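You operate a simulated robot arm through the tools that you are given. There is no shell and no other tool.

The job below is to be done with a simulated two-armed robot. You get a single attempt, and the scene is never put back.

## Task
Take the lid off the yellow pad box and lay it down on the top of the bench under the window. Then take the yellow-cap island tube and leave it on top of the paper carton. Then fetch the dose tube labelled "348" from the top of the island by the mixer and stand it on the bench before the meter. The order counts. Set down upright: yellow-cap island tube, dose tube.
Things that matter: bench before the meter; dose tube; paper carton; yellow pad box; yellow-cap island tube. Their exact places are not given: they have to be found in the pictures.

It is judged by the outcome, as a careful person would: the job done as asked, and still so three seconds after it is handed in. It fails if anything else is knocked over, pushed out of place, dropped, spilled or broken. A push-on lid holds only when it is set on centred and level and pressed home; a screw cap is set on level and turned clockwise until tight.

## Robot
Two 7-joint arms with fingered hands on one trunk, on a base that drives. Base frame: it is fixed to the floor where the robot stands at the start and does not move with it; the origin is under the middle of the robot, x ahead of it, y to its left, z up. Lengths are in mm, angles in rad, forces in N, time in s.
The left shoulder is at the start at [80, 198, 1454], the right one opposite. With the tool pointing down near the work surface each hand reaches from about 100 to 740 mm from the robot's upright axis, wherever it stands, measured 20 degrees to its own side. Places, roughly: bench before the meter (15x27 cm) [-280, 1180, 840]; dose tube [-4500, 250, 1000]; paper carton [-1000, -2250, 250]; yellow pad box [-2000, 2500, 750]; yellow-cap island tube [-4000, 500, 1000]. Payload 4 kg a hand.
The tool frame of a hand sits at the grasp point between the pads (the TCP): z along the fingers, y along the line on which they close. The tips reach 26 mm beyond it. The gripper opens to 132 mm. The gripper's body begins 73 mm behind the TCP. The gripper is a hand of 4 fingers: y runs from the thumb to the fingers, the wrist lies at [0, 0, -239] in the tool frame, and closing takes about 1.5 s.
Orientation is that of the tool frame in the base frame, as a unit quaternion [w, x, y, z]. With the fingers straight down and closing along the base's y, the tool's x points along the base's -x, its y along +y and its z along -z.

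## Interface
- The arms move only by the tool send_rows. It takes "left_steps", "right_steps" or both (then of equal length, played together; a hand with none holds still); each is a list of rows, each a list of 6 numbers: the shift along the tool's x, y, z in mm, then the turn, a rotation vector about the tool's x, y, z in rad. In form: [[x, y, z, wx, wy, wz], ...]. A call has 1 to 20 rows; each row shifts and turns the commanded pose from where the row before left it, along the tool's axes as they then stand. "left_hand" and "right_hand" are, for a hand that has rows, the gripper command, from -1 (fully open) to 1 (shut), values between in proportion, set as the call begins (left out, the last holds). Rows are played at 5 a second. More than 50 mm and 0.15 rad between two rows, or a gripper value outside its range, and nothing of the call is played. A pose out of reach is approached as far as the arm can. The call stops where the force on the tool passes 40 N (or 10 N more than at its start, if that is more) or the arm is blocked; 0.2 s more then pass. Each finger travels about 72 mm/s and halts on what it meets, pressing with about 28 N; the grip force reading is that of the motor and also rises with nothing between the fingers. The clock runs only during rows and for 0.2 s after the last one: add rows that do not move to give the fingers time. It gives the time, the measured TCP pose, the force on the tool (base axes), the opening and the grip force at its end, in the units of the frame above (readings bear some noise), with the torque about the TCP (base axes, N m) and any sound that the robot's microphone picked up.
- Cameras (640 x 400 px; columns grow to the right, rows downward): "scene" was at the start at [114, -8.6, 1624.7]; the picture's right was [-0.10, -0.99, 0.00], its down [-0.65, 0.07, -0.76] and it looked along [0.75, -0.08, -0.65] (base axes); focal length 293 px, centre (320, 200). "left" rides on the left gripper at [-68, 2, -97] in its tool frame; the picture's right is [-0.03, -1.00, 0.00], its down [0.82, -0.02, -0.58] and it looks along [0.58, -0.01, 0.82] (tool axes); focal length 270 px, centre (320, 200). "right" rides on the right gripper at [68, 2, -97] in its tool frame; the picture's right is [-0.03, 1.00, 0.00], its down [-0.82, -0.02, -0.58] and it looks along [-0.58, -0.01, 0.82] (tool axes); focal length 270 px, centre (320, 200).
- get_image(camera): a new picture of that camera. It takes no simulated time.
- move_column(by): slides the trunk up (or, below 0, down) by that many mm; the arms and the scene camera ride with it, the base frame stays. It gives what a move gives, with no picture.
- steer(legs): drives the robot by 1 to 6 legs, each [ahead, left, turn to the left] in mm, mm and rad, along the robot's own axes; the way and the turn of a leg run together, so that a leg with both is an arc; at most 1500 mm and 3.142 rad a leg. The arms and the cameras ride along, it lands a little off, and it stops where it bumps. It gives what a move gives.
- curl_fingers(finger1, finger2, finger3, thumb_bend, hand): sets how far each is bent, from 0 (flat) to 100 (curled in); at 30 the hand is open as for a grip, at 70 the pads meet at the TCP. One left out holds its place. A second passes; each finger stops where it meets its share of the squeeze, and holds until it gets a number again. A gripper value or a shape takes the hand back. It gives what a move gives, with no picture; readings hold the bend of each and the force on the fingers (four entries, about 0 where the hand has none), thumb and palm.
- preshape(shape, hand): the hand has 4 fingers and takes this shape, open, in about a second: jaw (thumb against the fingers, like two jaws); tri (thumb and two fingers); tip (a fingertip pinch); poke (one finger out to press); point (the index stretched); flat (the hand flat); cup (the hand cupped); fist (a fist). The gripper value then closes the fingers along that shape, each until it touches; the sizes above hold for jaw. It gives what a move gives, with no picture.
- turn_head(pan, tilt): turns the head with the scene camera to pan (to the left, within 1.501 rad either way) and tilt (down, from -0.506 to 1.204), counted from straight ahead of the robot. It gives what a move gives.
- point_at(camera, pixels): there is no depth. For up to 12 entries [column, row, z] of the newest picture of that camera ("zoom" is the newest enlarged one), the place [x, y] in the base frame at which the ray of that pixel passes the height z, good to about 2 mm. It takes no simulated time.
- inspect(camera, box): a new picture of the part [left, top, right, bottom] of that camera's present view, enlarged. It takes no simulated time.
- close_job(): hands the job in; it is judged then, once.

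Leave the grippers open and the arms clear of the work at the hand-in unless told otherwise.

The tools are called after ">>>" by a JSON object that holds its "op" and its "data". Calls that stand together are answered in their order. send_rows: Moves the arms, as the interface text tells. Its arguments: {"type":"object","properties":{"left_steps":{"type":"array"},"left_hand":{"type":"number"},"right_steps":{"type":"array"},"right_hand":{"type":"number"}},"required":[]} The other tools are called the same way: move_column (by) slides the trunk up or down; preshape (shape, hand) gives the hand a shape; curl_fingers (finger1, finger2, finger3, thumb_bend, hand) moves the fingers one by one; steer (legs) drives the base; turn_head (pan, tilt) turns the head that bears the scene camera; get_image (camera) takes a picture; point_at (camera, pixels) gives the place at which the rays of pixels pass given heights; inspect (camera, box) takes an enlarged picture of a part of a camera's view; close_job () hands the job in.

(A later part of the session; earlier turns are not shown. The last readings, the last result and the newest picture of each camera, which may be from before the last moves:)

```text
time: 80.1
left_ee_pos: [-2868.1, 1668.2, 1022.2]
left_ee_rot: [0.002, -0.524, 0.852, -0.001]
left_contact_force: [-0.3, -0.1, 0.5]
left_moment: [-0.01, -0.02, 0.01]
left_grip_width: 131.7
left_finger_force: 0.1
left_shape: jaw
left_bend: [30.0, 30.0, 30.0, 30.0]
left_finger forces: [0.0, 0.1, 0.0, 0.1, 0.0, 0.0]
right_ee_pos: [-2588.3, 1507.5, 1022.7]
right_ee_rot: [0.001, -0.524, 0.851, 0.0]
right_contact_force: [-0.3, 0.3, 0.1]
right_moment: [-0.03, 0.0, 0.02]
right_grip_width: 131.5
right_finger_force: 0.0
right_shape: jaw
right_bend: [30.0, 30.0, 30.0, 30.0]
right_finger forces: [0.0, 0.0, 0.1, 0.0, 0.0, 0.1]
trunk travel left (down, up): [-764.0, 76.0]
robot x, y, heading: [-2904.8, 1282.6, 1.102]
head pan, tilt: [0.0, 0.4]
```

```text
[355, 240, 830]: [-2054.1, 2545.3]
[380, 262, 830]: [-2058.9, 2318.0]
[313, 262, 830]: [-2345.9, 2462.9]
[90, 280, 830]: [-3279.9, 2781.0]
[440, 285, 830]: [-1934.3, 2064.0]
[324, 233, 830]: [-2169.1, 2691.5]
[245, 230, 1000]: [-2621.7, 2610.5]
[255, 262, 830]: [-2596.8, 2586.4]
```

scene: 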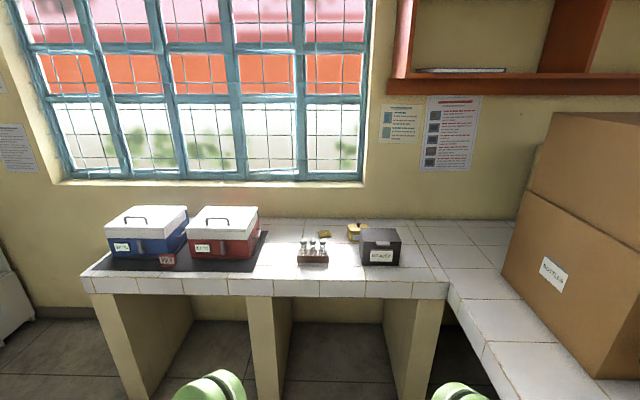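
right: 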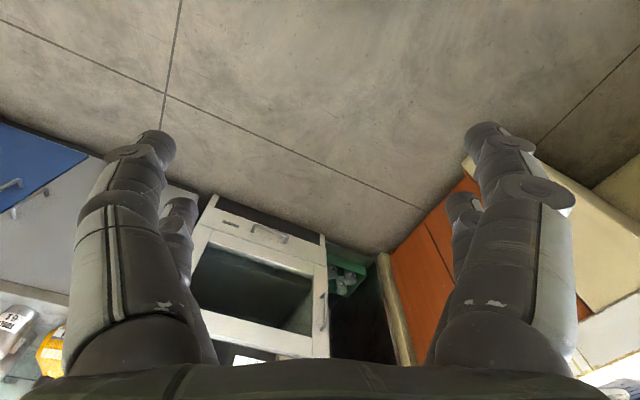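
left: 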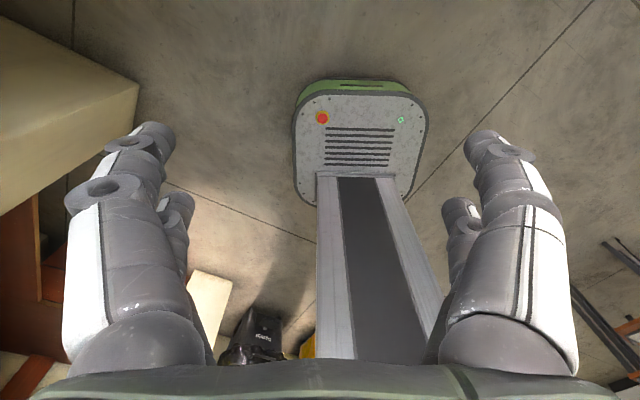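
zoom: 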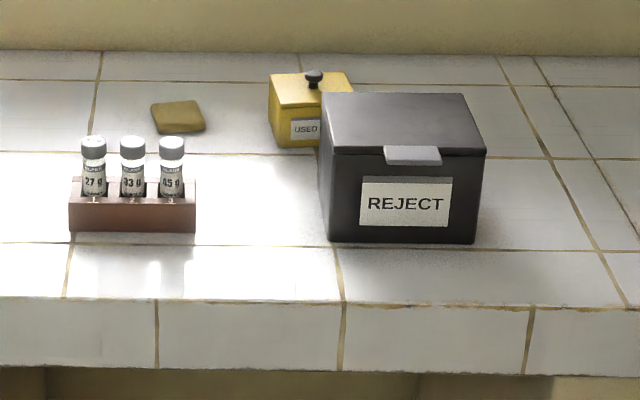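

The yellow "USED" pad box with a black knob lid stands behind the REJECT box. I'll drive 700 mm closer, then look down.

>>> {"op": "steer", "data": {"legs": [[700, 0, 0]]}}

>>> {"op": "turn_head", "data": {"pan": -0.1, "tilt": 0.9}}

>>> {"op": "get_image", "data": {"camera": "scene"}}

```text
time: 84.0
left_ee_pos: [-2551.7, 2297.4, 1020.7]
left_ee_rot: [0.003, -0.525, 0.851, 0.0]
left_contact_force: [0.1, 0.1, 0.5]
left_moment: [0.04, 0.0, 0.02]
left_grip_width: 131.9
left_finger_force: 0.0
left_shape: jaw
left_bend: [30.0, 30.0, 30.0, 30.0]
left_finger forces: [0.1, 0.0, 0.0, 0.0, 0.0, 0.0]
right_ee_pos: [-2272.3, 2137.0, 1021.7]
right_ee_rot: [0.001, -0.526, 0.851, 0.0]
right_contact_force: [0.2, 0.3, -0.1]
right_moment: [0.02, 0.0, -0.01]
right_grip_width: 131.7
right_finger_force: 0.0
right_shape: jaw
right_bend: [30.0, 30.0, 30.0, 30.0]
right_finger forces: [0.1, 0.0, 0.1, 0.1, 0.0, 0.0]
trunk travel left (down, up): [-764.0, 76.0]
robot x, y, heading: [-2588.4, 1912.0, 1.102]
head pan, tilt: [0.0, 0.4]
```

```text
time: 84.9
left_ee_pos: [-2549.7, 2300.1, 1020.2]
left_ee_rot: [0.001, -0.524, 0.851, -0.001]
left_contact_force: [0.0, 0.7, -0.8]
left_moment: [-0.05, -0.03, 0.03]
left_grip_width: 132.1
left_finger_force: 0.0
left_shape: jaw
left_bend: [30.0, 30.0, 30.0, 30.0]
left_finger forces: [0.1, 0.0, 0.1, 0.1, 0.0, 0.0]
right_ee_pos: [-2271.8, 2139.3, 1020.5]
right_ee_rot: [0.0, -0.524, 0.852, 0.0]
right_contact_force: [-0.7, 0.1, 0.0]
right_moment: [-0.01, 0.01, 0.0]
right_grip_width: 131.8
right_finger_force: 0.0
right_shape: jaw
right_bend: [30.0, 30.0, 30.0, 30.0]
right_finger forces: [0.0, 0.1, 0.0, 0.0, 0.0, 0.0]
trunk travel left (down, up): [-764.0, 76.0]
robot x, y, heading: [-2588.7, 1910.7, 1.104]
head pan, tilt: [-0.099, 0.901]
```

```text
taken
```

scene: 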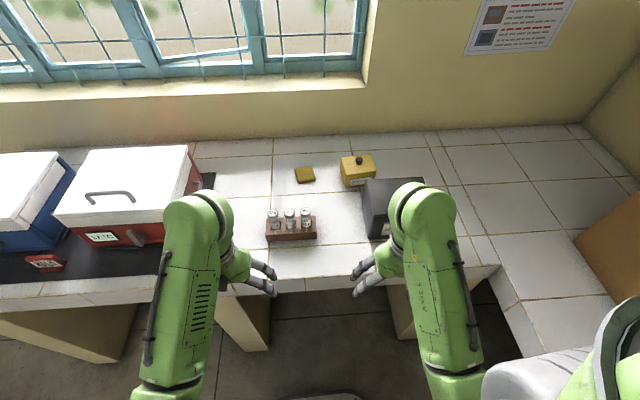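

I'll estimate bench height by comparing the loose yellow pad's place (305,174) at several heights with the earlier view's (-2169,2691 at z=830).

>>> {"op": "point_at", "data": {"camera": "scene", "pixels": [[305, 174, 780], [305, 174, 830], [305, 174, 880], [358, 158, 900], [358, 158, 930], [267, 238, 830], [316, 237, 830], [343, 186, 830], [375, 182, 830], [498, 265, 830]]}}

>>> {"op": "inspect", "data": {"camera": "scene", "box": [250, 130, 450, 255]}}

```text
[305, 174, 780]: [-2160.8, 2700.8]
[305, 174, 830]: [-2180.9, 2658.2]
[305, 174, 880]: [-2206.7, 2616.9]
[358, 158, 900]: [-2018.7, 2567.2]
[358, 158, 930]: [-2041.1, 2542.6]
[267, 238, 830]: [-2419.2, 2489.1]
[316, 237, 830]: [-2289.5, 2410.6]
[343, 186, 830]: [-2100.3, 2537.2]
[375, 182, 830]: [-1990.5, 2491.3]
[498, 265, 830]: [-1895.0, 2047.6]
```

```text
3.20 times, centred on (350, 192) of scene
```

zoom: 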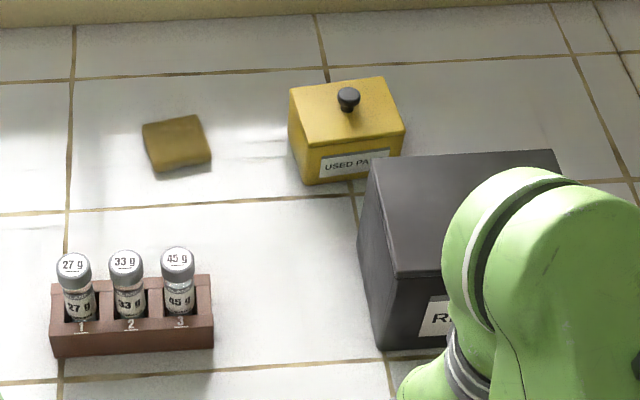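

I'll raise the trunk 70 mm so the hands clear the black box, then take the zoom again (also gives parallax for heights).

>>> {"op": "move_column", "data": {"by": 70}}

>>> {"op": "get_image", "data": {"camera": "scene"}}

>>> {"op": "inspect", "data": {"camera": "scene", "box": [250, 130, 450, 255]}}

```text
time: 86.0
left_ee_pos: [-2551.6, 2300.5, 1090.8]
left_ee_rot: [0.001, -0.525, 0.851, 0.0]
left_contact_force: [0.2, -0.3, -0.1]
left_moment: [0.02, -0.04, 0.0]
left_grip_width: 131.7
left_finger_force: 0.1
left_shape: jaw
left_bend: [30.0, 30.0, 30.0, 30.0]
left_finger forces: [0.0, 0.0, 0.0, 0.0, 0.0, 0.0]
right_ee_pos: [-2270.6, 2137.8, 1090.8]
right_ee_rot: [0.0, -0.525, 0.851, -0.001]
right_contact_force: [-0.4, -0.5, -0.2]
right_moment: [0.03, 0.0, 0.03]
right_grip_width: 131.8
right_finger_force: 0.1
right_shape: jaw
right_bend: [30.0, 30.0, 30.0, 30.0]
right_finger forces: [0.0, 0.1, 0.0, 0.0, 0.1, 0.0]
trunk travel left (down, up): [-834.0, 6.0]
robot x, y, heading: [-2589.0, 1912.0, 1.104]
head pan, tilt: [-0.099, 0.901]
```

```text
taken
```

scene: 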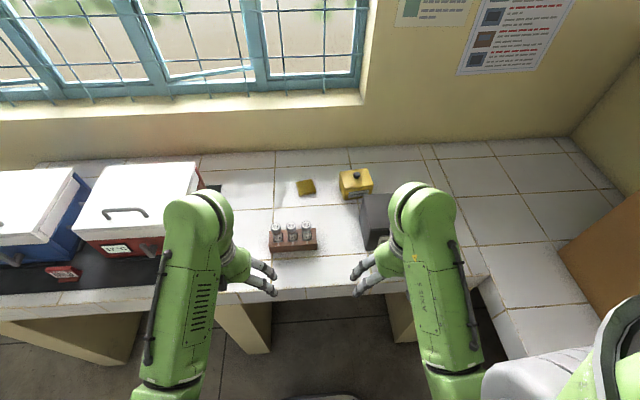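

```text
3.20 times, centred on (350, 192) of scene
```

zoom: 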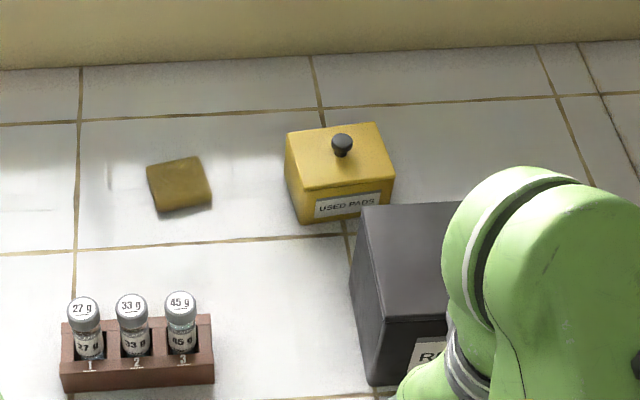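

Now I'll drive 130 mm ahead so that the yellow box is within right-arm reach (base stays in front of the bench).

>>> {"op": "steer", "data": {"legs": [[130, 0, 0]]}}

>>> {"op": "get_image", "data": {"camera": "scene"}}

>>> {"op": "get_image", "data": {"camera": "right"}}

>>> {"op": "inspect", "data": {"camera": "scene", "box": [250, 130, 450, 255]}}

```text
time: 87.3
left_ee_pos: [-2495.3, 2412.1, 1093.1]
left_ee_rot: [0.002, -0.525, 0.851, 0.0]
left_contact_force: [0.1, -0.8, -0.5]
left_moment: [0.03, 0.0, 0.02]
left_grip_width: 131.9
left_finger_force: 0.1
left_shape: jaw
left_bend: [30.0, 30.0, 30.0, 30.0]
left_finger forces: [0.0, 0.0, 0.0, 0.1, 0.0, 0.1]
right_ee_pos: [-2214.7, 2250.3, 1092.3]
right_ee_rot: [0.002, -0.524, 0.852, 0.002]
right_contact_force: [0.2, -0.1, 0.6]
right_moment: [0.01, -0.04, -0.02]
right_grip_width: 131.8
right_finger_force: 0.0
right_shape: jaw
right_bend: [30.0, 30.0, 30.0, 30.0]
right_finger forces: [0.0, 0.1, 0.1, 0.0, 0.0, 0.0]
trunk travel left (down, up): [-834.0, 6.0]
robot x, y, heading: [-2531.1, 2033.1, 1.103]
head pan, tilt: [-0.099, 0.901]
```

```text
taken
```

scene: 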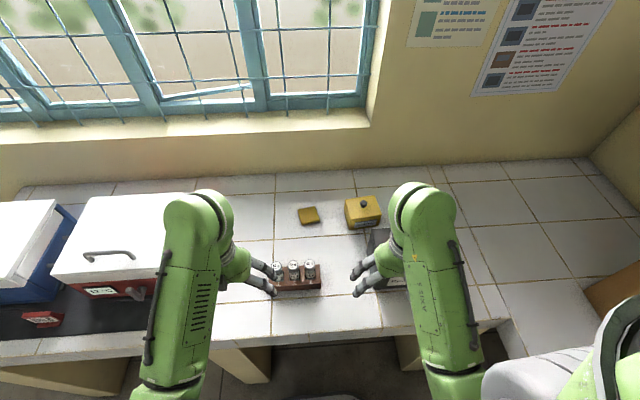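

```text
taken
```

right: 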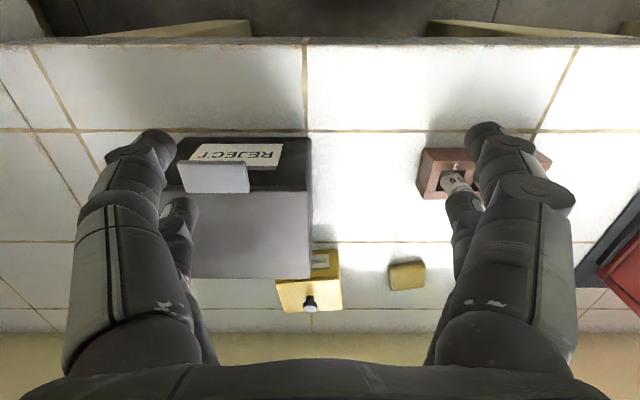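

```text
3.20 times, centred on (350, 192) of scene
```

zoom: 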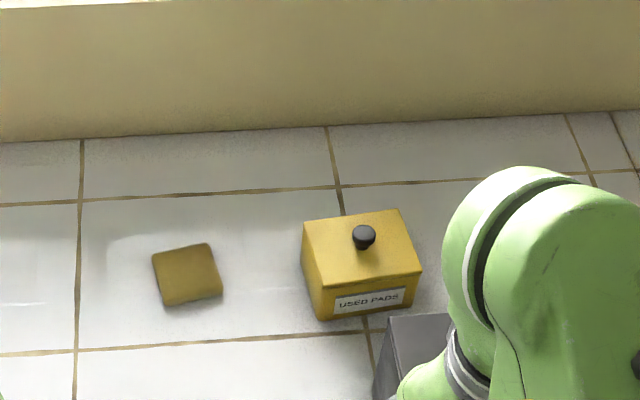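

I'll compare positions of grout crossings in the hand camera and scene zoom at several heights to fix the bench height.

>>> {"op": "point_at", "data": {"camera": "zoom", "pixels": [[364, 334, 800], [364, 334, 840], [364, 334, 880], [338, 187, 800], [338, 187, 840], [338, 187, 880], [76, 350, 840], [82, 200, 840], [363, 232, 930], [363, 232, 900], [222, 293, 840], [152, 250, 840]]}}

>>> {"op": "point_at", "data": {"camera": "right", "pixels": [[309, 242, 800], [309, 242, 840], [309, 242, 880], [312, 309, 800], [312, 309, 840], [312, 309, 880], [310, 303, 930], [310, 303, 900], [425, 262, 840], [390, 290, 840]]}}

>>> {"op": "inspect", "data": {"camera": "right", "box": [160, 120, 480, 320]}}

```text
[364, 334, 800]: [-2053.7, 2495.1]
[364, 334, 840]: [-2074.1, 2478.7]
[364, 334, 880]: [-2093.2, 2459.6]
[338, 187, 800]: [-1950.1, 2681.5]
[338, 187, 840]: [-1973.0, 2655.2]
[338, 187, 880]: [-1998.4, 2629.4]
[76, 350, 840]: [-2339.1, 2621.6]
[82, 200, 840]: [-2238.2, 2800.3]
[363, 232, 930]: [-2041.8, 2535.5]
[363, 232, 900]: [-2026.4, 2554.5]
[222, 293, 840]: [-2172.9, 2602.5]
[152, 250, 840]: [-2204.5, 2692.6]
```

```text
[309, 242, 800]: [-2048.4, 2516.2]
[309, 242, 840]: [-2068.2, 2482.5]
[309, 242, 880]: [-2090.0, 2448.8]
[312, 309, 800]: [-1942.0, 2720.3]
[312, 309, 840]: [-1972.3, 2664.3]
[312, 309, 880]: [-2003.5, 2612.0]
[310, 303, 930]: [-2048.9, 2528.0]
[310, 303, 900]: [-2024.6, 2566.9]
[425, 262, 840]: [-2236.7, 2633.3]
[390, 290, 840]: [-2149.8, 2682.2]
```

```text
2.00 times, centred on (320, 220) of right
```

zoom: 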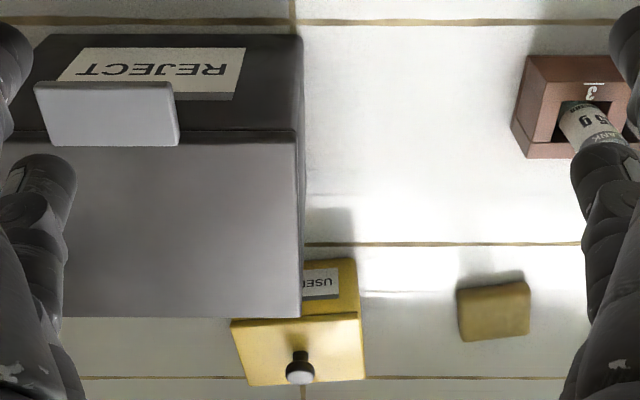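

Bench height comes out ≈ 852 mm, knob top ≈ 916, knob at about (−2035, 2546). I'll move the right hand over it at the present height (345 mm forward, 27 right) with the fingers narrowed to about 60 mm.

>>> {"op": "send_rows", "data": {"right_steps": [[-43, -3.4, 0, 0, 0, 0], [-43, -3.4, 0, 0, 0, 0], [-43, -3.4, 0, 0, 0, 0], [-43, -3.4, 0, 0, 0, 0], [-43, -3.4, 0, 0, 0, 0], [-43, -3.4, 0, 0, 0, 0], [-43, -3.4, 0, 0, 0, 0], [-43, -3.4, 0, 0, 0, 0], [0, 0, 0, 0, 0, 0]], "right_hand": 0.1}}

>>> {"op": "get_image", "data": {"camera": "right"}}

>>> {"op": "get_image", "data": {"camera": "scene"}}

```text
time: 89.3
left_ee_pos: [-2492.0, 2415.0, 1091.1]
left_ee_rot: [0.001, -0.525, 0.851, 0.0]
left_contact_force: [0.0, 0.6, 0.6]
left_moment: [-0.03, 0.02, 0.05]
left_grip_width: 132.0
left_finger_force: 0.1
left_shape: jaw
left_bend: [30.0, 30.0, 30.0, 30.0]
left_finger forces: [0.1, 0.0, 0.0, 0.0, 0.0, 0.1]
right_ee_pos: [-2034.4, 2549.7, 1091.2]
right_ee_rot: [0.0, -0.525, 0.851, 0.0]
right_contact_force: [1.2, 0.1, 1.0]
right_moment: [0.03, -0.05, 0.03]
right_grip_width: 59.9
right_finger_force: 0.1
right_shape: jaw
right_bend: [73.0, 73.0, 73.0, 70.0]
right_finger forces: [0.0, 0.1, 0.0, 0.0, 0.1, 0.1]
trunk travel left (down, up): [-834.0, 6.0]
robot x, y, heading: [-2530.2, 2027.6, 1.106]
head pan, tilt: [-0.099, 0.901]
```

```text
taken
```

right: 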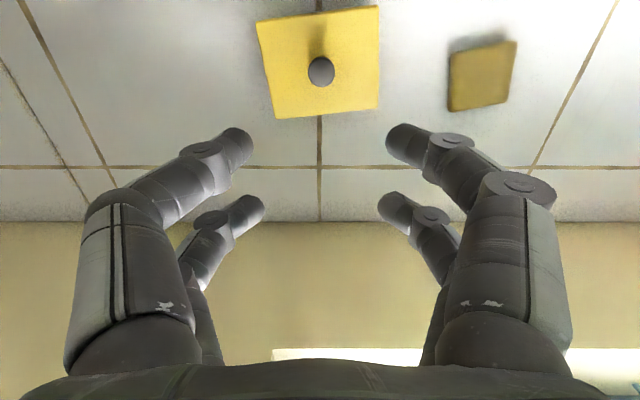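

```text
taken
```

scene: 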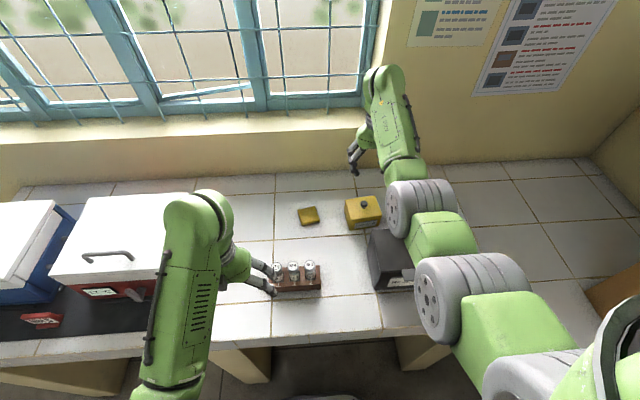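

Hand is above the box area; knob seen at (321,71) in the hand camera. I'll intersect that ray with heights to refine knob position.

>>> {"op": "point_at", "data": {"camera": "right", "pixels": [[321, 70, 860], [321, 70, 880], [321, 70, 900], [321, 70, 920], [319, 166, 820], [319, 166, 840], [319, 166, 860], [268, 118, 890], [378, 108, 890], [378, 6, 890], [257, 21, 890]]}}

>>> {"op": "inspect", "data": {"camera": "scene", "box": [250, 130, 450, 255]}}

```text
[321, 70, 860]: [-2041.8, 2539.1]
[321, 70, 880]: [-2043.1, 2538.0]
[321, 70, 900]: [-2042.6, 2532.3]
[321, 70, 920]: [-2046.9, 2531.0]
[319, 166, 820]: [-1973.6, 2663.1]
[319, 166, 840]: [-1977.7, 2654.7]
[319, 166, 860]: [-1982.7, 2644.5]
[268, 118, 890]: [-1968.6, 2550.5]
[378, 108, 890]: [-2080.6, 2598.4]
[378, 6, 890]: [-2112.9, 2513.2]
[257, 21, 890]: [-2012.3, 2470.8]
```

```text
3.20 times, centred on (350, 192) of scene
```

zoom: 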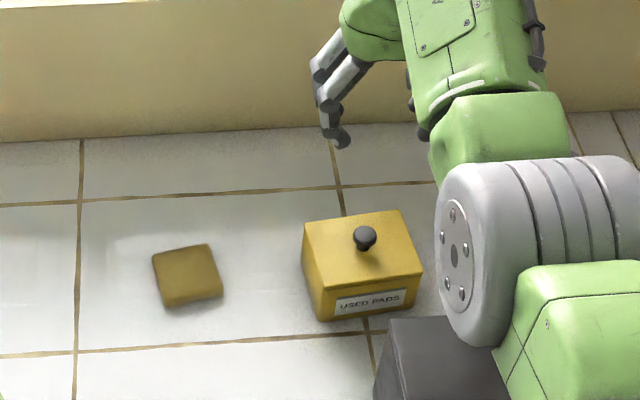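

Knob refined: about (−2047, 2530), top ≈ 928. I'll shift the hand back 24 mm and left 2.6 mm, then descend 110 mm to hover.

>>> {"op": "send_rows", "data": {"right_steps": [[24, 2.6, 0, 0, 0, 0], [0, 0, 40, 0, 0, 0], [0, 0, 40, 0, 0, 0], [0, 0, 30, 0, 0, 0], [0, 0, 0, 0, 0, 0]]}}

>>> {"op": "get_image", "data": {"camera": "right"}}

>>> {"op": "inspect", "data": {"camera": "scene", "box": [250, 130, 450, 255]}}

```text
time: 90.5
left_ee_pos: [-2493.0, 2414.8, 1091.9]
left_ee_rot: [0.001, -0.525, 0.851, 0.001]
left_contact_force: [-0.4, -0.1, -0.5]
left_moment: [0.0, -0.02, 0.01]
left_grip_width: 131.7
left_finger_force: 0.0
left_shape: jaw
left_bend: [30.0, 30.0, 30.0, 30.0]
left_finger forces: [0.0, 0.0, 0.1, 0.0, 0.0, 0.0]
right_ee_pos: [-2046.2, 2529.8, 981.8]
right_ee_rot: [0.0, -0.524, 0.852, 0.0]
right_contact_force: [0.2, 0.0, 0.0]
right_moment: [-0.02, 0.02, -0.01]
right_grip_width: 59.8
right_finger_force: 0.1
right_shape: jaw
right_bend: [73.0, 73.0, 73.0, 70.0]
right_finger forces: [0.1, 0.0, 0.0, 0.0, 0.0, 0.0]
trunk travel left (down, up): [-834.0, 6.0]
robot x, y, heading: [-2526.2, 2026.6, 1.108]
head pan, tilt: [-0.099, 0.901]
```

```text
taken
```

right: 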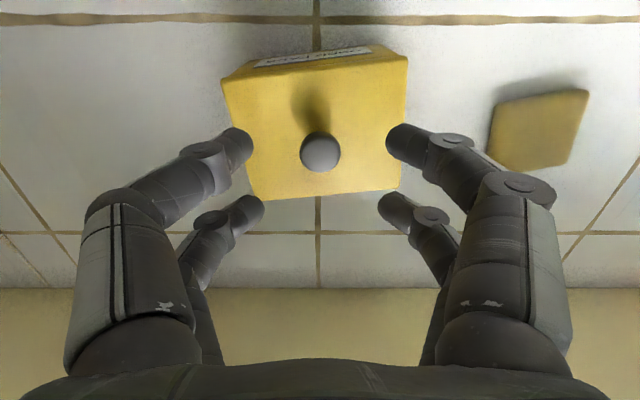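

```text
3.20 times, centred on (350, 192) of scene
```

zoom: 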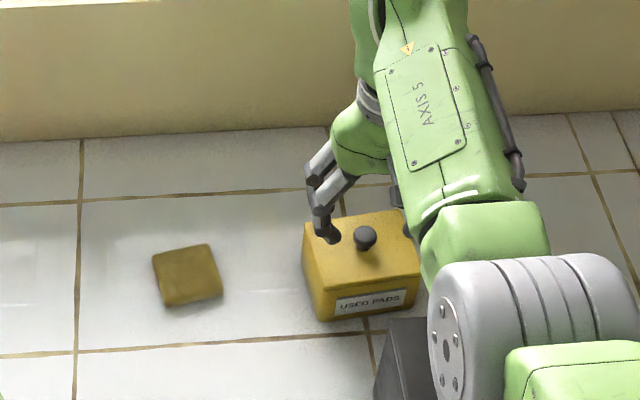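

Aligned: knob at (321,152) in the hand view. I'll descend 48 mm slowly so the tips straddle the knob just above the lid, then look.

>>> {"op": "send_rows", "data": {"right_steps": [[0, 0, 16, 0, 0, 0], [0, 0, 16, 0, 0, 0], [0, 0, 8, 0, 0, 0], [0, 0, 8, 0, 0, 0], [0, 0, 0, 0, 0, 0]]}}

>>> {"op": "get_image", "data": {"camera": "right"}}

>>> {"op": "inspect", "data": {"camera": "scene", "box": [290, 150, 450, 250]}}

```text
time: 91.7
left_ee_pos: [-2493.9, 2413.7, 1091.9]
left_ee_rot: [0.004, -0.525, 0.851, 0.0]
left_contact_force: [-0.6, -0.9, -0.8]
left_moment: [0.0, 0.05, 0.0]
left_grip_width: 131.7
left_finger_force: 0.0
left_shape: jaw
left_bend: [30.0, 30.0, 30.0, 30.0]
left_finger forces: [0.1, 0.0, 0.0, 0.0, 0.1, 0.0]
right_ee_pos: [-2042.4, 2535.3, 943.5]
right_ee_rot: [0.01, -0.524, 0.852, 0.006]
right_contact_force: [-4.7, -5.4, 23.7]
right_moment: [-0.32, 0.38, -0.02]
right_grip_width: 59.7
right_finger_force: 0.0
right_shape: jaw
right_bend: [75.0, 73.0, 74.0, 70.0]
right_finger forces: [10.3, 3.5, 3.2, 0.0, 6.8, 0.0]
trunk travel left (down, up): [-834.0, 6.0]
robot x, y, heading: [-2533.5, 2029.8, 1.105]
head pan, tilt: [-0.099, 0.901]
stopped in row 5 (right hand): the force on the tool passed its limit at 44 N (the readings are from after the stop); the commanded pose is now the measured one
```

```text
taken
```

right: 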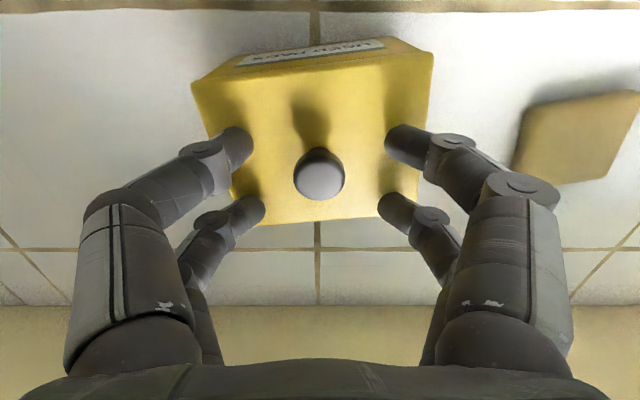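

```text
4.00 times, centred on (370, 200) of scene
```

zoom: 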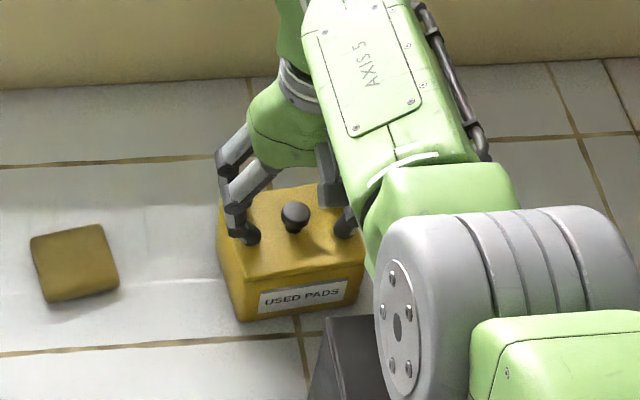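

The tips touched the lid top (≈ 915). The knob top then is ≈ 941 and about 11 mm closer to me. I'll lift 5 mm and shift back 11 mm, then look.

>>> {"op": "send_rows", "data": {"right_steps": [[0, 0, -6, 0, 0, 0], [11, 0, 0, 0, 0, 0], [0, 0, 0, 0, 0, 0]]}}

>>> {"op": "get_image", "data": {"camera": "right"}}

>>> {"op": "inspect", "data": {"camera": "scene", "box": [310, 170, 410, 233]}}

```text
time: 92.5
left_ee_pos: [-2494.7, 2414.8, 1091.7]
left_ee_rot: [0.001, -0.525, 0.851, 0.0]
left_contact_force: [0.7, -0.5, -0.1]
left_moment: [0.02, -0.03, 0.01]
left_grip_width: 132.0
left_finger_force: 0.0
left_shape: jaw
left_bend: [30.0, 30.0, 30.0, 30.0]
left_finger forces: [0.1, 0.1, 0.1, 0.0, 0.1, 0.1]
right_ee_pos: [-2049.9, 2523.2, 944.8]
right_ee_rot: [0.007, -0.525, 0.851, 0.003]
right_contact_force: [-1.0, -2.4, 8.8]
right_moment: [-0.1, 0.23, 0.05]
right_grip_width: 59.0
right_finger_force: 0.0
right_shape: jaw
right_bend: [74.0, 73.0, 73.0, 70.0]
right_finger forces: [5.1, 1.3, 2.2, 0.0, 0.0, 0.1]
trunk travel left (down, up): [-834.0, 6.0]
robot x, y, heading: [-2527.1, 2027.2, 1.102]
head pan, tilt: [-0.099, 0.901]
```

```text
taken
```

right: 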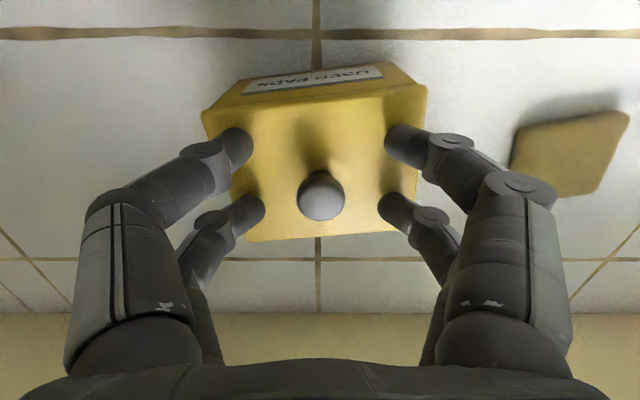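

```text
6.35 times, centred on (360, 202) of scene
```

zoom: 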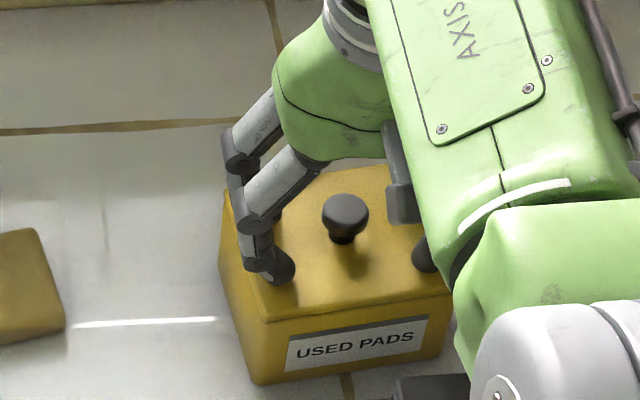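

The knob sits between the finger pairs. I'll lift 3 mm and close the fingers on the knob.

>>> {"op": "send_rows", "data": {"right_steps": [[0, 0, -3, 0, 0, 0], [0, 0, 0, 0, 0, 0]]}}

>>> {"op": "send_rows", "data": {"right_steps": [[0, 0, 0, 0, 0, 0], [0, 0, 0, 0, 0, 0], [0, 0, 0, 0, 0, 0], [0, 0, 0, 0, 0, 0], [0, 0, 0, 0, 0, 0], [0, 0, 0, 0, 0, 0], [0, 0, 0, 0, 0, 0]], "right_hand": 1}}

>>> {"op": "get_image", "data": {"camera": "right"}}

>>> {"op": "inspect", "data": {"camera": "scene", "box": [310, 170, 410, 233]}}

```text
time: 93.1
left_ee_pos: [-2493.1, 2415.7, 1089.4]
left_ee_rot: [0.001, -0.525, 0.851, -0.001]
left_contact_force: [-0.5, 0.3, 0.1]
left_moment: [-0.04, -0.01, 0.01]
left_grip_width: 131.9
left_finger_force: 0.1
left_shape: jaw
left_bend: [30.0, 30.0, 30.0, 30.0]
left_finger forces: [0.0, 0.0, 0.1, 0.0, 0.0, 0.0]
right_ee_pos: [-2049.9, 2524.1, 947.4]
right_ee_rot: [0.006, -0.525, 0.851, 0.004]
right_contact_force: [0.2, -0.1, -0.5]
right_moment: [-0.03, 0.03, -0.02]
right_grip_width: 59.2
right_finger_force: 0.1
right_shape: jaw
right_bend: [73.0, 73.0, 73.0, 70.0]
right_finger forces: [0.0, 0.0, 0.0, 0.0, 0.0, 0.1]
trunk travel left (down, up): [-834.0, 6.0]
robot x, y, heading: [-2529.3, 2026.3, 1.103]
head pan, tilt: [-0.099, 0.901]
```

```text
time: 94.7
left_ee_pos: [-2492.9, 2416.7, 1090.5]
left_ee_rot: [0.001, -0.524, 0.851, -0.001]
left_contact_force: [-0.2, 0.1, -0.2]
left_moment: [0.05, 0.0, -0.02]
left_grip_width: 131.9
left_finger_force: 0.1
left_shape: jaw
left_bend: [30.0, 30.0, 30.0, 30.0]
left_finger forces: [0.1, 0.0, 0.0, 0.1, 0.1, 0.1]
right_ee_pos: [-2049.2, 2524.7, 946.8]
right_ee_rot: [0.006, -0.526, 0.851, 0.004]
right_contact_force: [-1.2, 0.1, 0.0]
right_moment: [0.0, -0.05, 0.0]
right_grip_width: 0.0
right_finger_force: 27.6
right_shape: jaw
right_bend: [62.0, 70.0, 70.0, 70.0]
right_finger forces: [0.0, 0.0, 0.1, 0.0, 0.1, 0.0]
trunk travel left (down, up): [-834.0, 6.0]
robot x, y, heading: [-2530.5, 2025.7, 1.105]
head pan, tilt: [-0.099, 0.901]
```

```text
taken
```

right: 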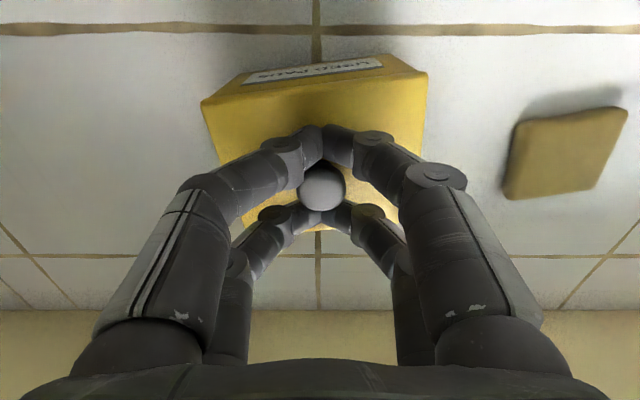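

```text
6.35 times, centred on (360, 202) of scene
```

zoom: 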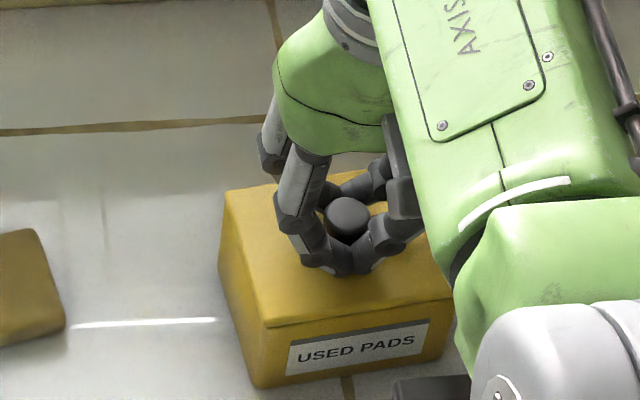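

The fingers closed around the knob without gripping it (the knob sits in the gap between the two finger pairs). I'll reopen, lift 60 mm and try the "tri" shape to see its geometry.

>>> {"op": "send_rows", "data": {"right_steps": [[0, 0, 0, 0, 0, 0], [0, 0, 0, 0, 0, 0], [0, 0, 0, 0, 0, 0], [0, 0, 0, 0, 0, 0], [0, 0, -30, 0, 0, 0], [0, 0, -40, 0, 0, 0], [0, 0, 0, 0, 0, 0]], "right_hand": 0.1}}

>>> {"op": "preshape", "data": {"hand": "right", "shape": "tri"}}

>>> {"op": "get_image", "data": {"camera": "right"}}

>>> {"op": "inspect", "data": {"camera": "scene", "box": [290, 120, 450, 220]}}

```text
time: 96.3
left_ee_pos: [-2492.9, 2416.2, 1092.2]
left_ee_rot: [0.0, -0.525, 0.851, 0.0]
left_contact_force: [0.3, -0.1, 0.6]
left_moment: [-0.01, -0.03, 0.0]
left_grip_width: 131.7
left_finger_force: 0.1
left_shape: jaw
left_bend: [30.0, 30.0, 30.0, 30.0]
left_finger forces: [0.0, 0.0, 0.1, 0.1, 0.0, 0.0]
right_ee_pos: [-2048.5, 2523.6, 1017.0]
right_ee_rot: [0.006, -0.524, 0.852, 0.004]
right_contact_force: [-0.3, -0.8, -0.2]
right_moment: [0.06, 0.03, 0.03]
right_grip_width: 58.9
right_finger_force: 0.2
right_shape: jaw
right_bend: [73.0, 73.0, 73.0, 70.0]
right_finger forces: [0.0, 0.0, 0.0, 0.1, 0.0, 0.0]
trunk travel left (down, up): [-834.0, 6.0]
robot x, y, heading: [-2527.0, 2029.8, 1.103]
head pan, tilt: [-0.099, 0.901]
```

```text
time: 97.2
left_ee_pos: [-2492.5, 2415.1, 1091.4]
left_ee_rot: [0.0, -0.525, 0.851, 0.0]
left_contact_force: [-0.4, -0.2, -0.4]
left_moment: [-0.02, -0.01, 0.0]
left_grip_width: 132.0
left_finger_force: 0.0
left_shape: jaw
left_bend: [30.0, 30.0, 30.0, 30.0]
left_finger forces: [0.0, 0.1, 0.0, 0.1, 0.1, 0.0]
right_ee_pos: [-2047.7, 2523.6, 1016.9]
right_ee_rot: [0.007, -0.525, 0.851, 0.004]
right_contact_force: [0.0, -0.7, -0.4]
right_moment: [0.0, 0.01, -0.02]
right_grip_width: 132.2
right_finger_force: 0.1
right_shape: tri
right_bend: [30.0, 30.0, 30.0, 30.0]
right_finger forces: [0.0, 0.0, 0.0, 0.0, 0.1, 0.1]
trunk travel left (down, up): [-834.0, 6.0]
robot x, y, heading: [-2529.2, 2029.8, 1.107]
head pan, tilt: [-0.099, 0.901]
```

```text
taken
```

right: 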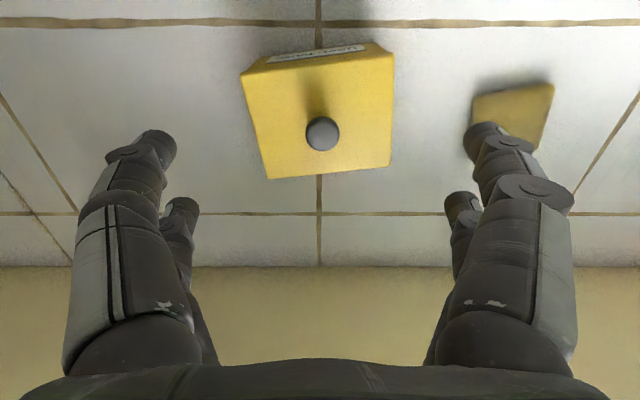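

```text
4.00 times, centred on (370, 170) of scene
```

zoom: 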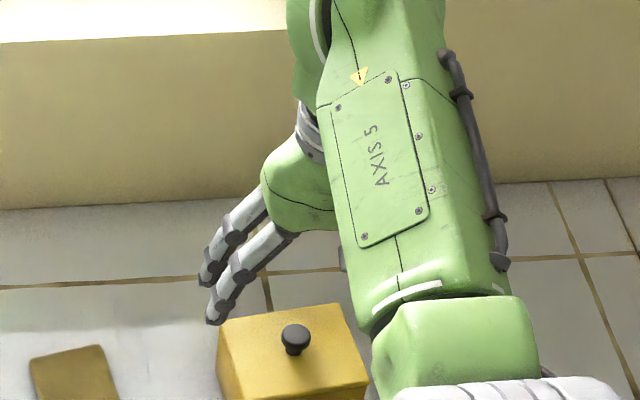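

I'll test-close the tri shape in the air (tips well above the knob) to see where the fingers meet.

>>> {"op": "send_rows", "data": {"right_steps": [[0, 0, 0, 0, 0, 0], [0, 0, 0, 0, 0, 0], [0, 0, 0, 0, 0, 0], [0, 0, 0, 0, 0, 0], [0, 0, 0, 0, 0, 0], [0, 0, 0, 0, 0, 0], [0, 0, 0, 0, 0, 0], [0, 0, 0, 0, 0, 0], [0, 0, 0, 0, 0, 0]], "right_hand": 1}}

>>> {"op": "get_image", "data": {"camera": "right"}}

>>> {"op": "preshape", "data": {"hand": "right", "shape": "tip"}}

>>> {"op": "send_rows", "data": {"right_steps": [[0, 0, 0, 0, 0, 0], [0, 0, 0, 0, 0, 0], [0, 0, 0, 0, 0, 0], [0, 0, 0, 0, 0, 0], [0, 0, 0, 0, 0, 0], [0, 0, 0, 0, 0, 0], [0, 0, 0, 0, 0, 0], [0, 0, 0, 0, 0, 0], [0, 0, 0, 0, 0, 0]], "right_hand": 1}}

>>> {"op": "get_image", "data": {"camera": "right"}}

```text
time: 99.2
left_ee_pos: [-2492.7, 2415.4, 1091.0]
left_ee_rot: [0.001, -0.525, 0.851, 0.0]
left_contact_force: [-0.4, -0.4, 0.1]
left_moment: [0.01, -0.01, 0.01]
left_grip_width: 131.9
left_finger_force: 0.0
left_shape: jaw
left_bend: [30.0, 30.0, 30.0, 30.0]
left_finger forces: [0.0, 0.0, 0.0, 0.1, 0.0, 0.0]
right_ee_pos: [-2048.8, 2524.0, 1017.5]
right_ee_rot: [0.007, -0.525, 0.851, 0.004]
right_contact_force: [0.4, -0.3, -0.2]
right_moment: [-0.01, 0.02, -0.02]
right_grip_width: 0.0
right_finger_force: 27.9
right_shape: tri
right_bend: [62.0, 63.0, 63.0, 70.0]
right_finger forces: [0.0, 0.0, 0.1, 0.0, 0.1, 0.0]
trunk travel left (down, up): [-834.0, 6.0]
robot x, y, heading: [-2528.7, 2028.3, 1.105]
head pan, tilt: [-0.099, 0.901]
```

```text
taken
```

right: 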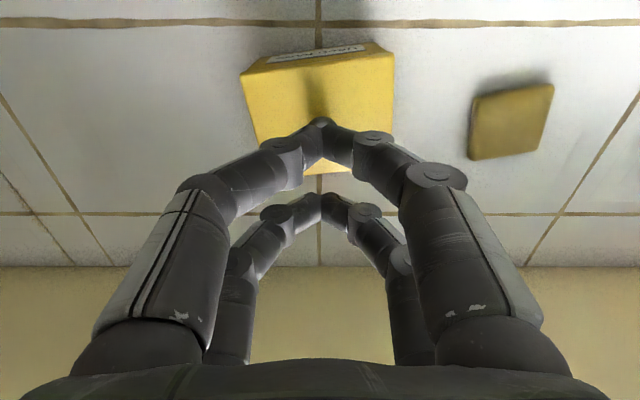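

```text
time: 100.1
left_ee_pos: [-2491.5, 2414.3, 1092.3]
left_ee_rot: [0.001, -0.525, 0.851, 0.001]
left_contact_force: [-0.3, -0.2, -0.1]
left_moment: [0.04, 0.01, 0.01]
left_grip_width: 131.7
left_finger_force: 0.0
left_shape: jaw
left_bend: [30.0, 30.0, 30.0, 30.0]
left_finger forces: [0.0, 0.0, 0.0, 0.1, 0.0, 0.0]
right_ee_pos: [-2048.9, 2522.9, 1017.8]
right_ee_rot: [0.007, -0.525, 0.851, 0.004]
right_contact_force: [-0.5, -0.9, 1.7]
right_moment: [0.02, 0.03, -0.03]
right_grip_width: 131.9
right_finger_force: 0.0
right_shape: tip
right_bend: [30.0, 30.0, 30.0, 30.0]
right_finger forces: [0.0, 0.1, 0.0, 0.0, 0.0, 0.0]
trunk travel left (down, up): [-834.0, 6.0]
robot x, y, heading: [-2527.2, 2029.2, 1.109]
head pan, tilt: [-0.099, 0.901]
```

```text
time: 102.1
left_ee_pos: [-2492.6, 2415.3, 1091.7]
left_ee_rot: [0.001, -0.525, 0.851, 0.0]
left_contact_force: [-0.8, 0.1, -0.3]
left_moment: [-0.06, -0.01, 0.03]
left_grip_width: 132.0
left_finger_force: 0.1
left_shape: jaw
left_bend: [30.0, 30.0, 30.0, 30.0]
left_finger forces: [0.0, 0.0, 0.1, 0.0, 0.0, 0.1]
right_ee_pos: [-2049.7, 2524.4, 1017.8]
right_ee_rot: [0.007, -0.525, 0.851, 0.004]
right_contact_force: [0.2, -0.3, 0.1]
right_moment: [-0.01, 0.02, -0.02]
right_grip_width: 0.0
right_finger_force: 27.8
right_shape: tip
right_bend: [62.0, 63.0, 63.0, 70.0]
right_finger forces: [0.0, 0.1, 0.1, 0.0, 0.0, 0.0]
trunk travel left (down, up): [-834.0, 6.0]
robot x, y, heading: [-2527.6, 2031.7, 1.107]
head pan, tilt: [-0.099, 0.901]
```

```text
taken
```

right: 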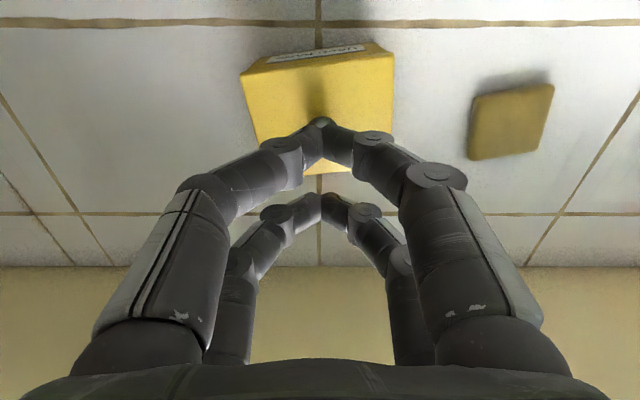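

Finger pairs sit ±22 mm either side of the TCP along tool x, so I'll use just the pair nearer me: return to jaw, shift the hand 22 mm forward, and descend again.

>>> {"op": "preshape", "data": {"hand": "right", "shape": "jaw"}}

>>> {"op": "send_rows", "data": {"right_steps": [[-22, 1, 0, 0, 0, 0], [0, 0, 0, 0, 0, 0], [0, 0, 20, 0, 0, 0], [0, 0, 20, 0, 0, 0], [0, 0, 0, 0, 0, 0], [0, 0, 0, 0, 0, 0]], "right_hand": 0.1}}

>>> {"op": "get_image", "data": {"camera": "right"}}

```text
time: 103.0
left_ee_pos: [-2492.0, 2414.9, 1090.3]
left_ee_rot: [0.001, -0.525, 0.851, -0.001]
left_contact_force: [0.2, 0.6, 0.4]
left_moment: [-0.01, 0.02, 0.01]
left_grip_width: 131.7
left_finger_force: 0.1
left_shape: jaw
left_bend: [30.0, 30.0, 30.0, 30.0]
left_finger forces: [0.0, 0.0, 0.0, 0.0, 0.0, 0.1]
right_ee_pos: [-2048.5, 2524.5, 1017.7]
right_ee_rot: [0.007, -0.525, 0.851, 0.005]
right_contact_force: [0.6, -0.7, -0.1]
right_moment: [0.0, 0.0, 0.0]
right_grip_width: 131.9
right_finger_force: 0.1
right_shape: jaw
right_bend: [30.0, 30.0, 30.0, 30.0]
right_finger forces: [0.1, 0.1, 0.0, 0.0, 0.0, 0.1]
trunk travel left (down, up): [-834.0, 6.0]
robot x, y, heading: [-2532.3, 2028.5, 1.108]
head pan, tilt: [-0.099, 0.901]
```

```text
time: 104.4
left_ee_pos: [-2492.9, 2415.6, 1091.2]
left_ee_rot: [0.001, -0.525, 0.851, -0.001]
left_contact_force: [-0.2, -0.4, -0.3]
left_moment: [0.02, 0.0, 0.03]
left_grip_width: 131.8
left_finger_force: 0.0
left_shape: jaw
left_bend: [30.0, 30.0, 30.0, 30.0]
left_finger forces: [0.0, 0.0, 0.1, 0.0, 0.1, 0.0]
right_ee_pos: [-2039.3, 2544.5, 978.5]
right_ee_rot: [0.006, -0.525, 0.851, 0.004]
right_contact_force: [-0.5, -0.5, -0.1]
right_moment: [0.02, -0.02, 0.0]
right_grip_width: 59.8
right_finger_force: 0.1
right_shape: jaw
right_bend: [73.0, 73.0, 73.0, 70.0]
right_finger forces: [0.0, 0.0, 0.0, 0.1, 0.0, 0.1]
trunk travel left (down, up): [-834.0, 6.0]
robot x, y, heading: [-2531.4, 2028.6, 1.106]
head pan, tilt: [-0.099, 0.901]
```

```text
taken
```

right: 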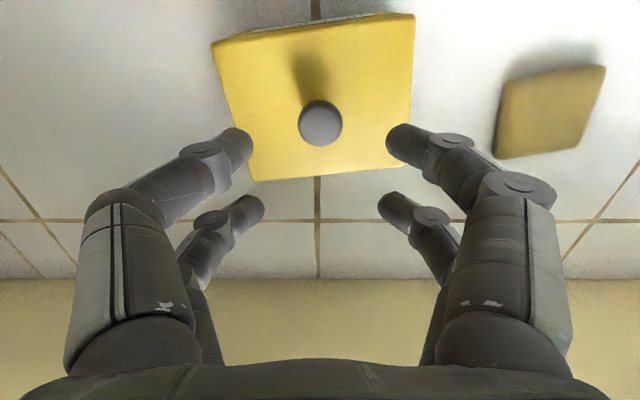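

Knob now lies in line with the near finger pair. Descend 32 mm and close.

>>> {"op": "send_rows", "data": {"right_steps": [[0, 0, 16, 0, 0, 0], [0, 0, 8, 0, 0, 0], [0, 0, 7, 0, 0, 0], [0, 0, 0, 0, 0, 0]]}}

>>> {"op": "send_rows", "data": {"right_steps": [[0, 0, 0, 0, 0, 0], [0, 0, 0, 0, 0, 0], [0, 0, 0, 0, 0, 0], [0, 0, 0, 0, 0, 0], [0, 0, 0, 0, 0, 0], [0, 0, 0, 0, 0, 0], [0, 0, 0, 0, 0, 0]], "right_hand": 1}}

>>> {"op": "get_image", "data": {"camera": "right"}}

>>> {"op": "inspect", "data": {"camera": "scene", "box": [310, 170, 410, 233]}}

```text
time: 105.4
left_ee_pos: [-2492.4, 2415.9, 1090.1]
left_ee_rot: [0.002, -0.525, 0.851, -0.001]
left_contact_force: [0.8, 0.3, 0.2]
left_moment: [-0.04, 0.0, 0.0]
left_grip_width: 131.7
left_finger_force: 0.1
left_shape: jaw
left_bend: [30.0, 30.0, 30.0, 30.0]
left_finger forces: [0.0, 0.1, 0.0, 0.0, 0.0, 0.0]
right_ee_pos: [-2040.6, 2545.1, 946.9]
right_ee_rot: [0.006, -0.524, 0.851, 0.004]
right_contact_force: [-0.9, -1.6, 0.5]
right_moment: [0.03, 0.02, -0.03]
right_grip_width: 60.0
right_finger_force: 0.0
right_shape: jaw
right_bend: [73.0, 73.0, 73.0, 70.0]
right_finger forces: [0.1, 0.1, 0.1, 0.0, 0.1, 0.0]
trunk travel left (down, up): [-834.0, 6.0]
robot x, y, heading: [-2528.8, 2027.1, 1.105]
head pan, tilt: [-0.099, 0.901]
```

```text
time: 107.0
left_ee_pos: [-2491.5, 2415.6, 1092.0]
left_ee_rot: [0.001, -0.524, 0.852, -0.001]
left_contact_force: [0.0, 0.3, -0.3]
left_moment: [0.03, -0.01, -0.01]
left_grip_width: 132.1
left_finger_force: 0.1
left_shape: jaw
left_bend: [30.0, 30.0, 30.0, 30.0]
left_finger forces: [0.0, 0.1, 0.1, 0.1, 0.0, 0.0]
right_ee_pos: [-2039.2, 2545.9, 947.9]
right_ee_rot: [0.006, -0.525, 0.851, 0.003]
right_contact_force: [0.0, -0.1, -1.7]
right_moment: [0.0, -0.04, 0.02]
right_grip_width: 4.5
right_finger_force: 28.4
right_shape: jaw
right_bend: [72.0, 61.0, 61.0, 70.0]
right_finger forces: [24.1, 0.0, 0.0, 0.0, 23.9, 0.0]
trunk travel left (down, up): [-834.0, 6.0]
robot x, y, heading: [-2529.2, 2024.8, 1.102]
head pan, tilt: [-0.099, 0.901]
```

```text
taken
```

right: 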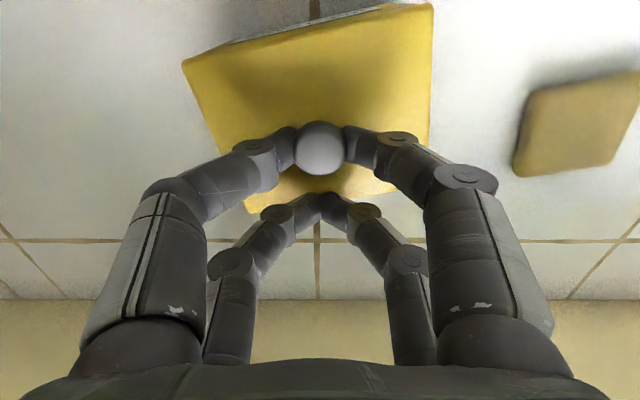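

```text
6.35 times, centred on (360, 202) of scene
```

zoom: 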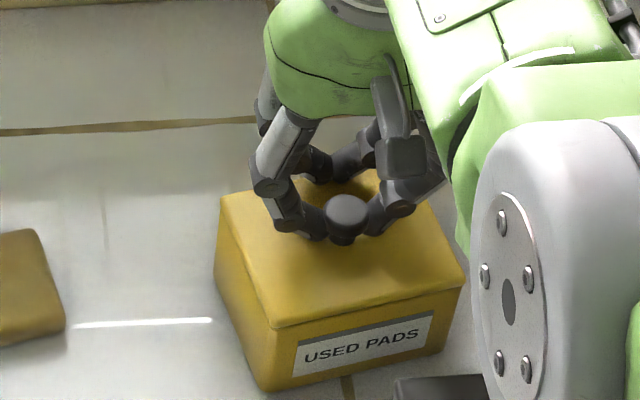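

Finger 1 and thumb grip the knob (24 N each). Lift slowly 60 mm and check.

>>> {"op": "send_rows", "data": {"right_steps": [[0, 0, -3, 0, 0, 0], [0, 0, -5, 0, 0, 0], [0, 0, -8, 0, 0, 0], [0, 0, -12, 0, 0, 0], [0, 0, -15, 0, 0, 0], [0, 0, -17, 0, 0, 0], [0, 0, 0, 0, 0, 0]]}}

>>> {"op": "get_image", "data": {"camera": "right"}}

>>> {"op": "inspect", "data": {"camera": "scene", "box": [290, 140, 450, 240]}}

```text
time: 108.6
left_ee_pos: [-2492.6, 2415.4, 1091.3]
left_ee_rot: [0.002, -0.524, 0.852, 0.0]
left_contact_force: [-0.2, -0.1, -0.1]
left_moment: [0.0, 0.0, -0.04]
left_grip_width: 131.8
left_finger_force: 0.1
left_shape: jaw
left_bend: [30.0, 30.0, 30.0, 30.0]
left_finger forces: [0.0, 0.0, 0.0, 0.0, 0.1, 0.0]
right_ee_pos: [-2039.1, 2544.1, 1005.9]
right_ee_rot: [0.006, -0.524, 0.852, 0.004]
right_contact_force: [0.4, -0.1, -1.1]
right_moment: [0.06, -0.02, 0.02]
right_grip_width: 4.6
right_finger_force: 28.5
right_shape: jaw
right_bend: [72.0, 61.0, 61.0, 70.0]
right_finger forces: [24.1, 0.0, 0.0, 0.1, 24.0, 0.0]
trunk travel left (down, up): [-834.0, 6.0]
robot x, y, heading: [-2526.4, 2029.1, 1.102]
head pan, tilt: [-0.099, 0.901]
```

```text
taken
```

right: 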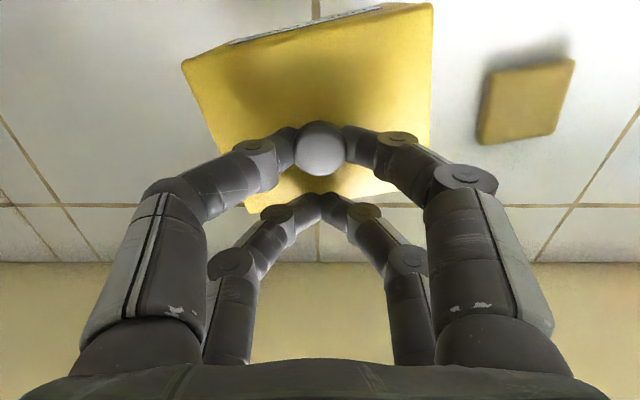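

```text
4.00 times, centred on (370, 190) of scene
```

zoom: 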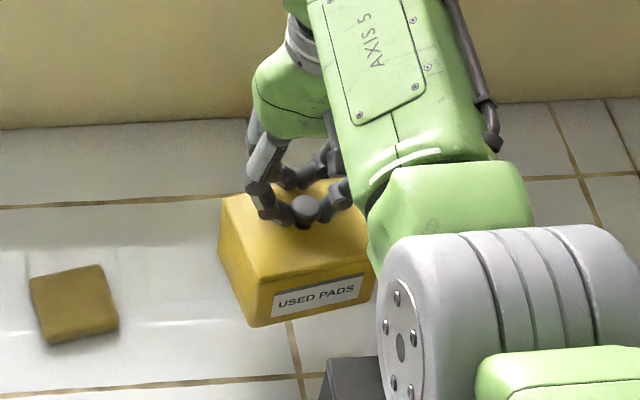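

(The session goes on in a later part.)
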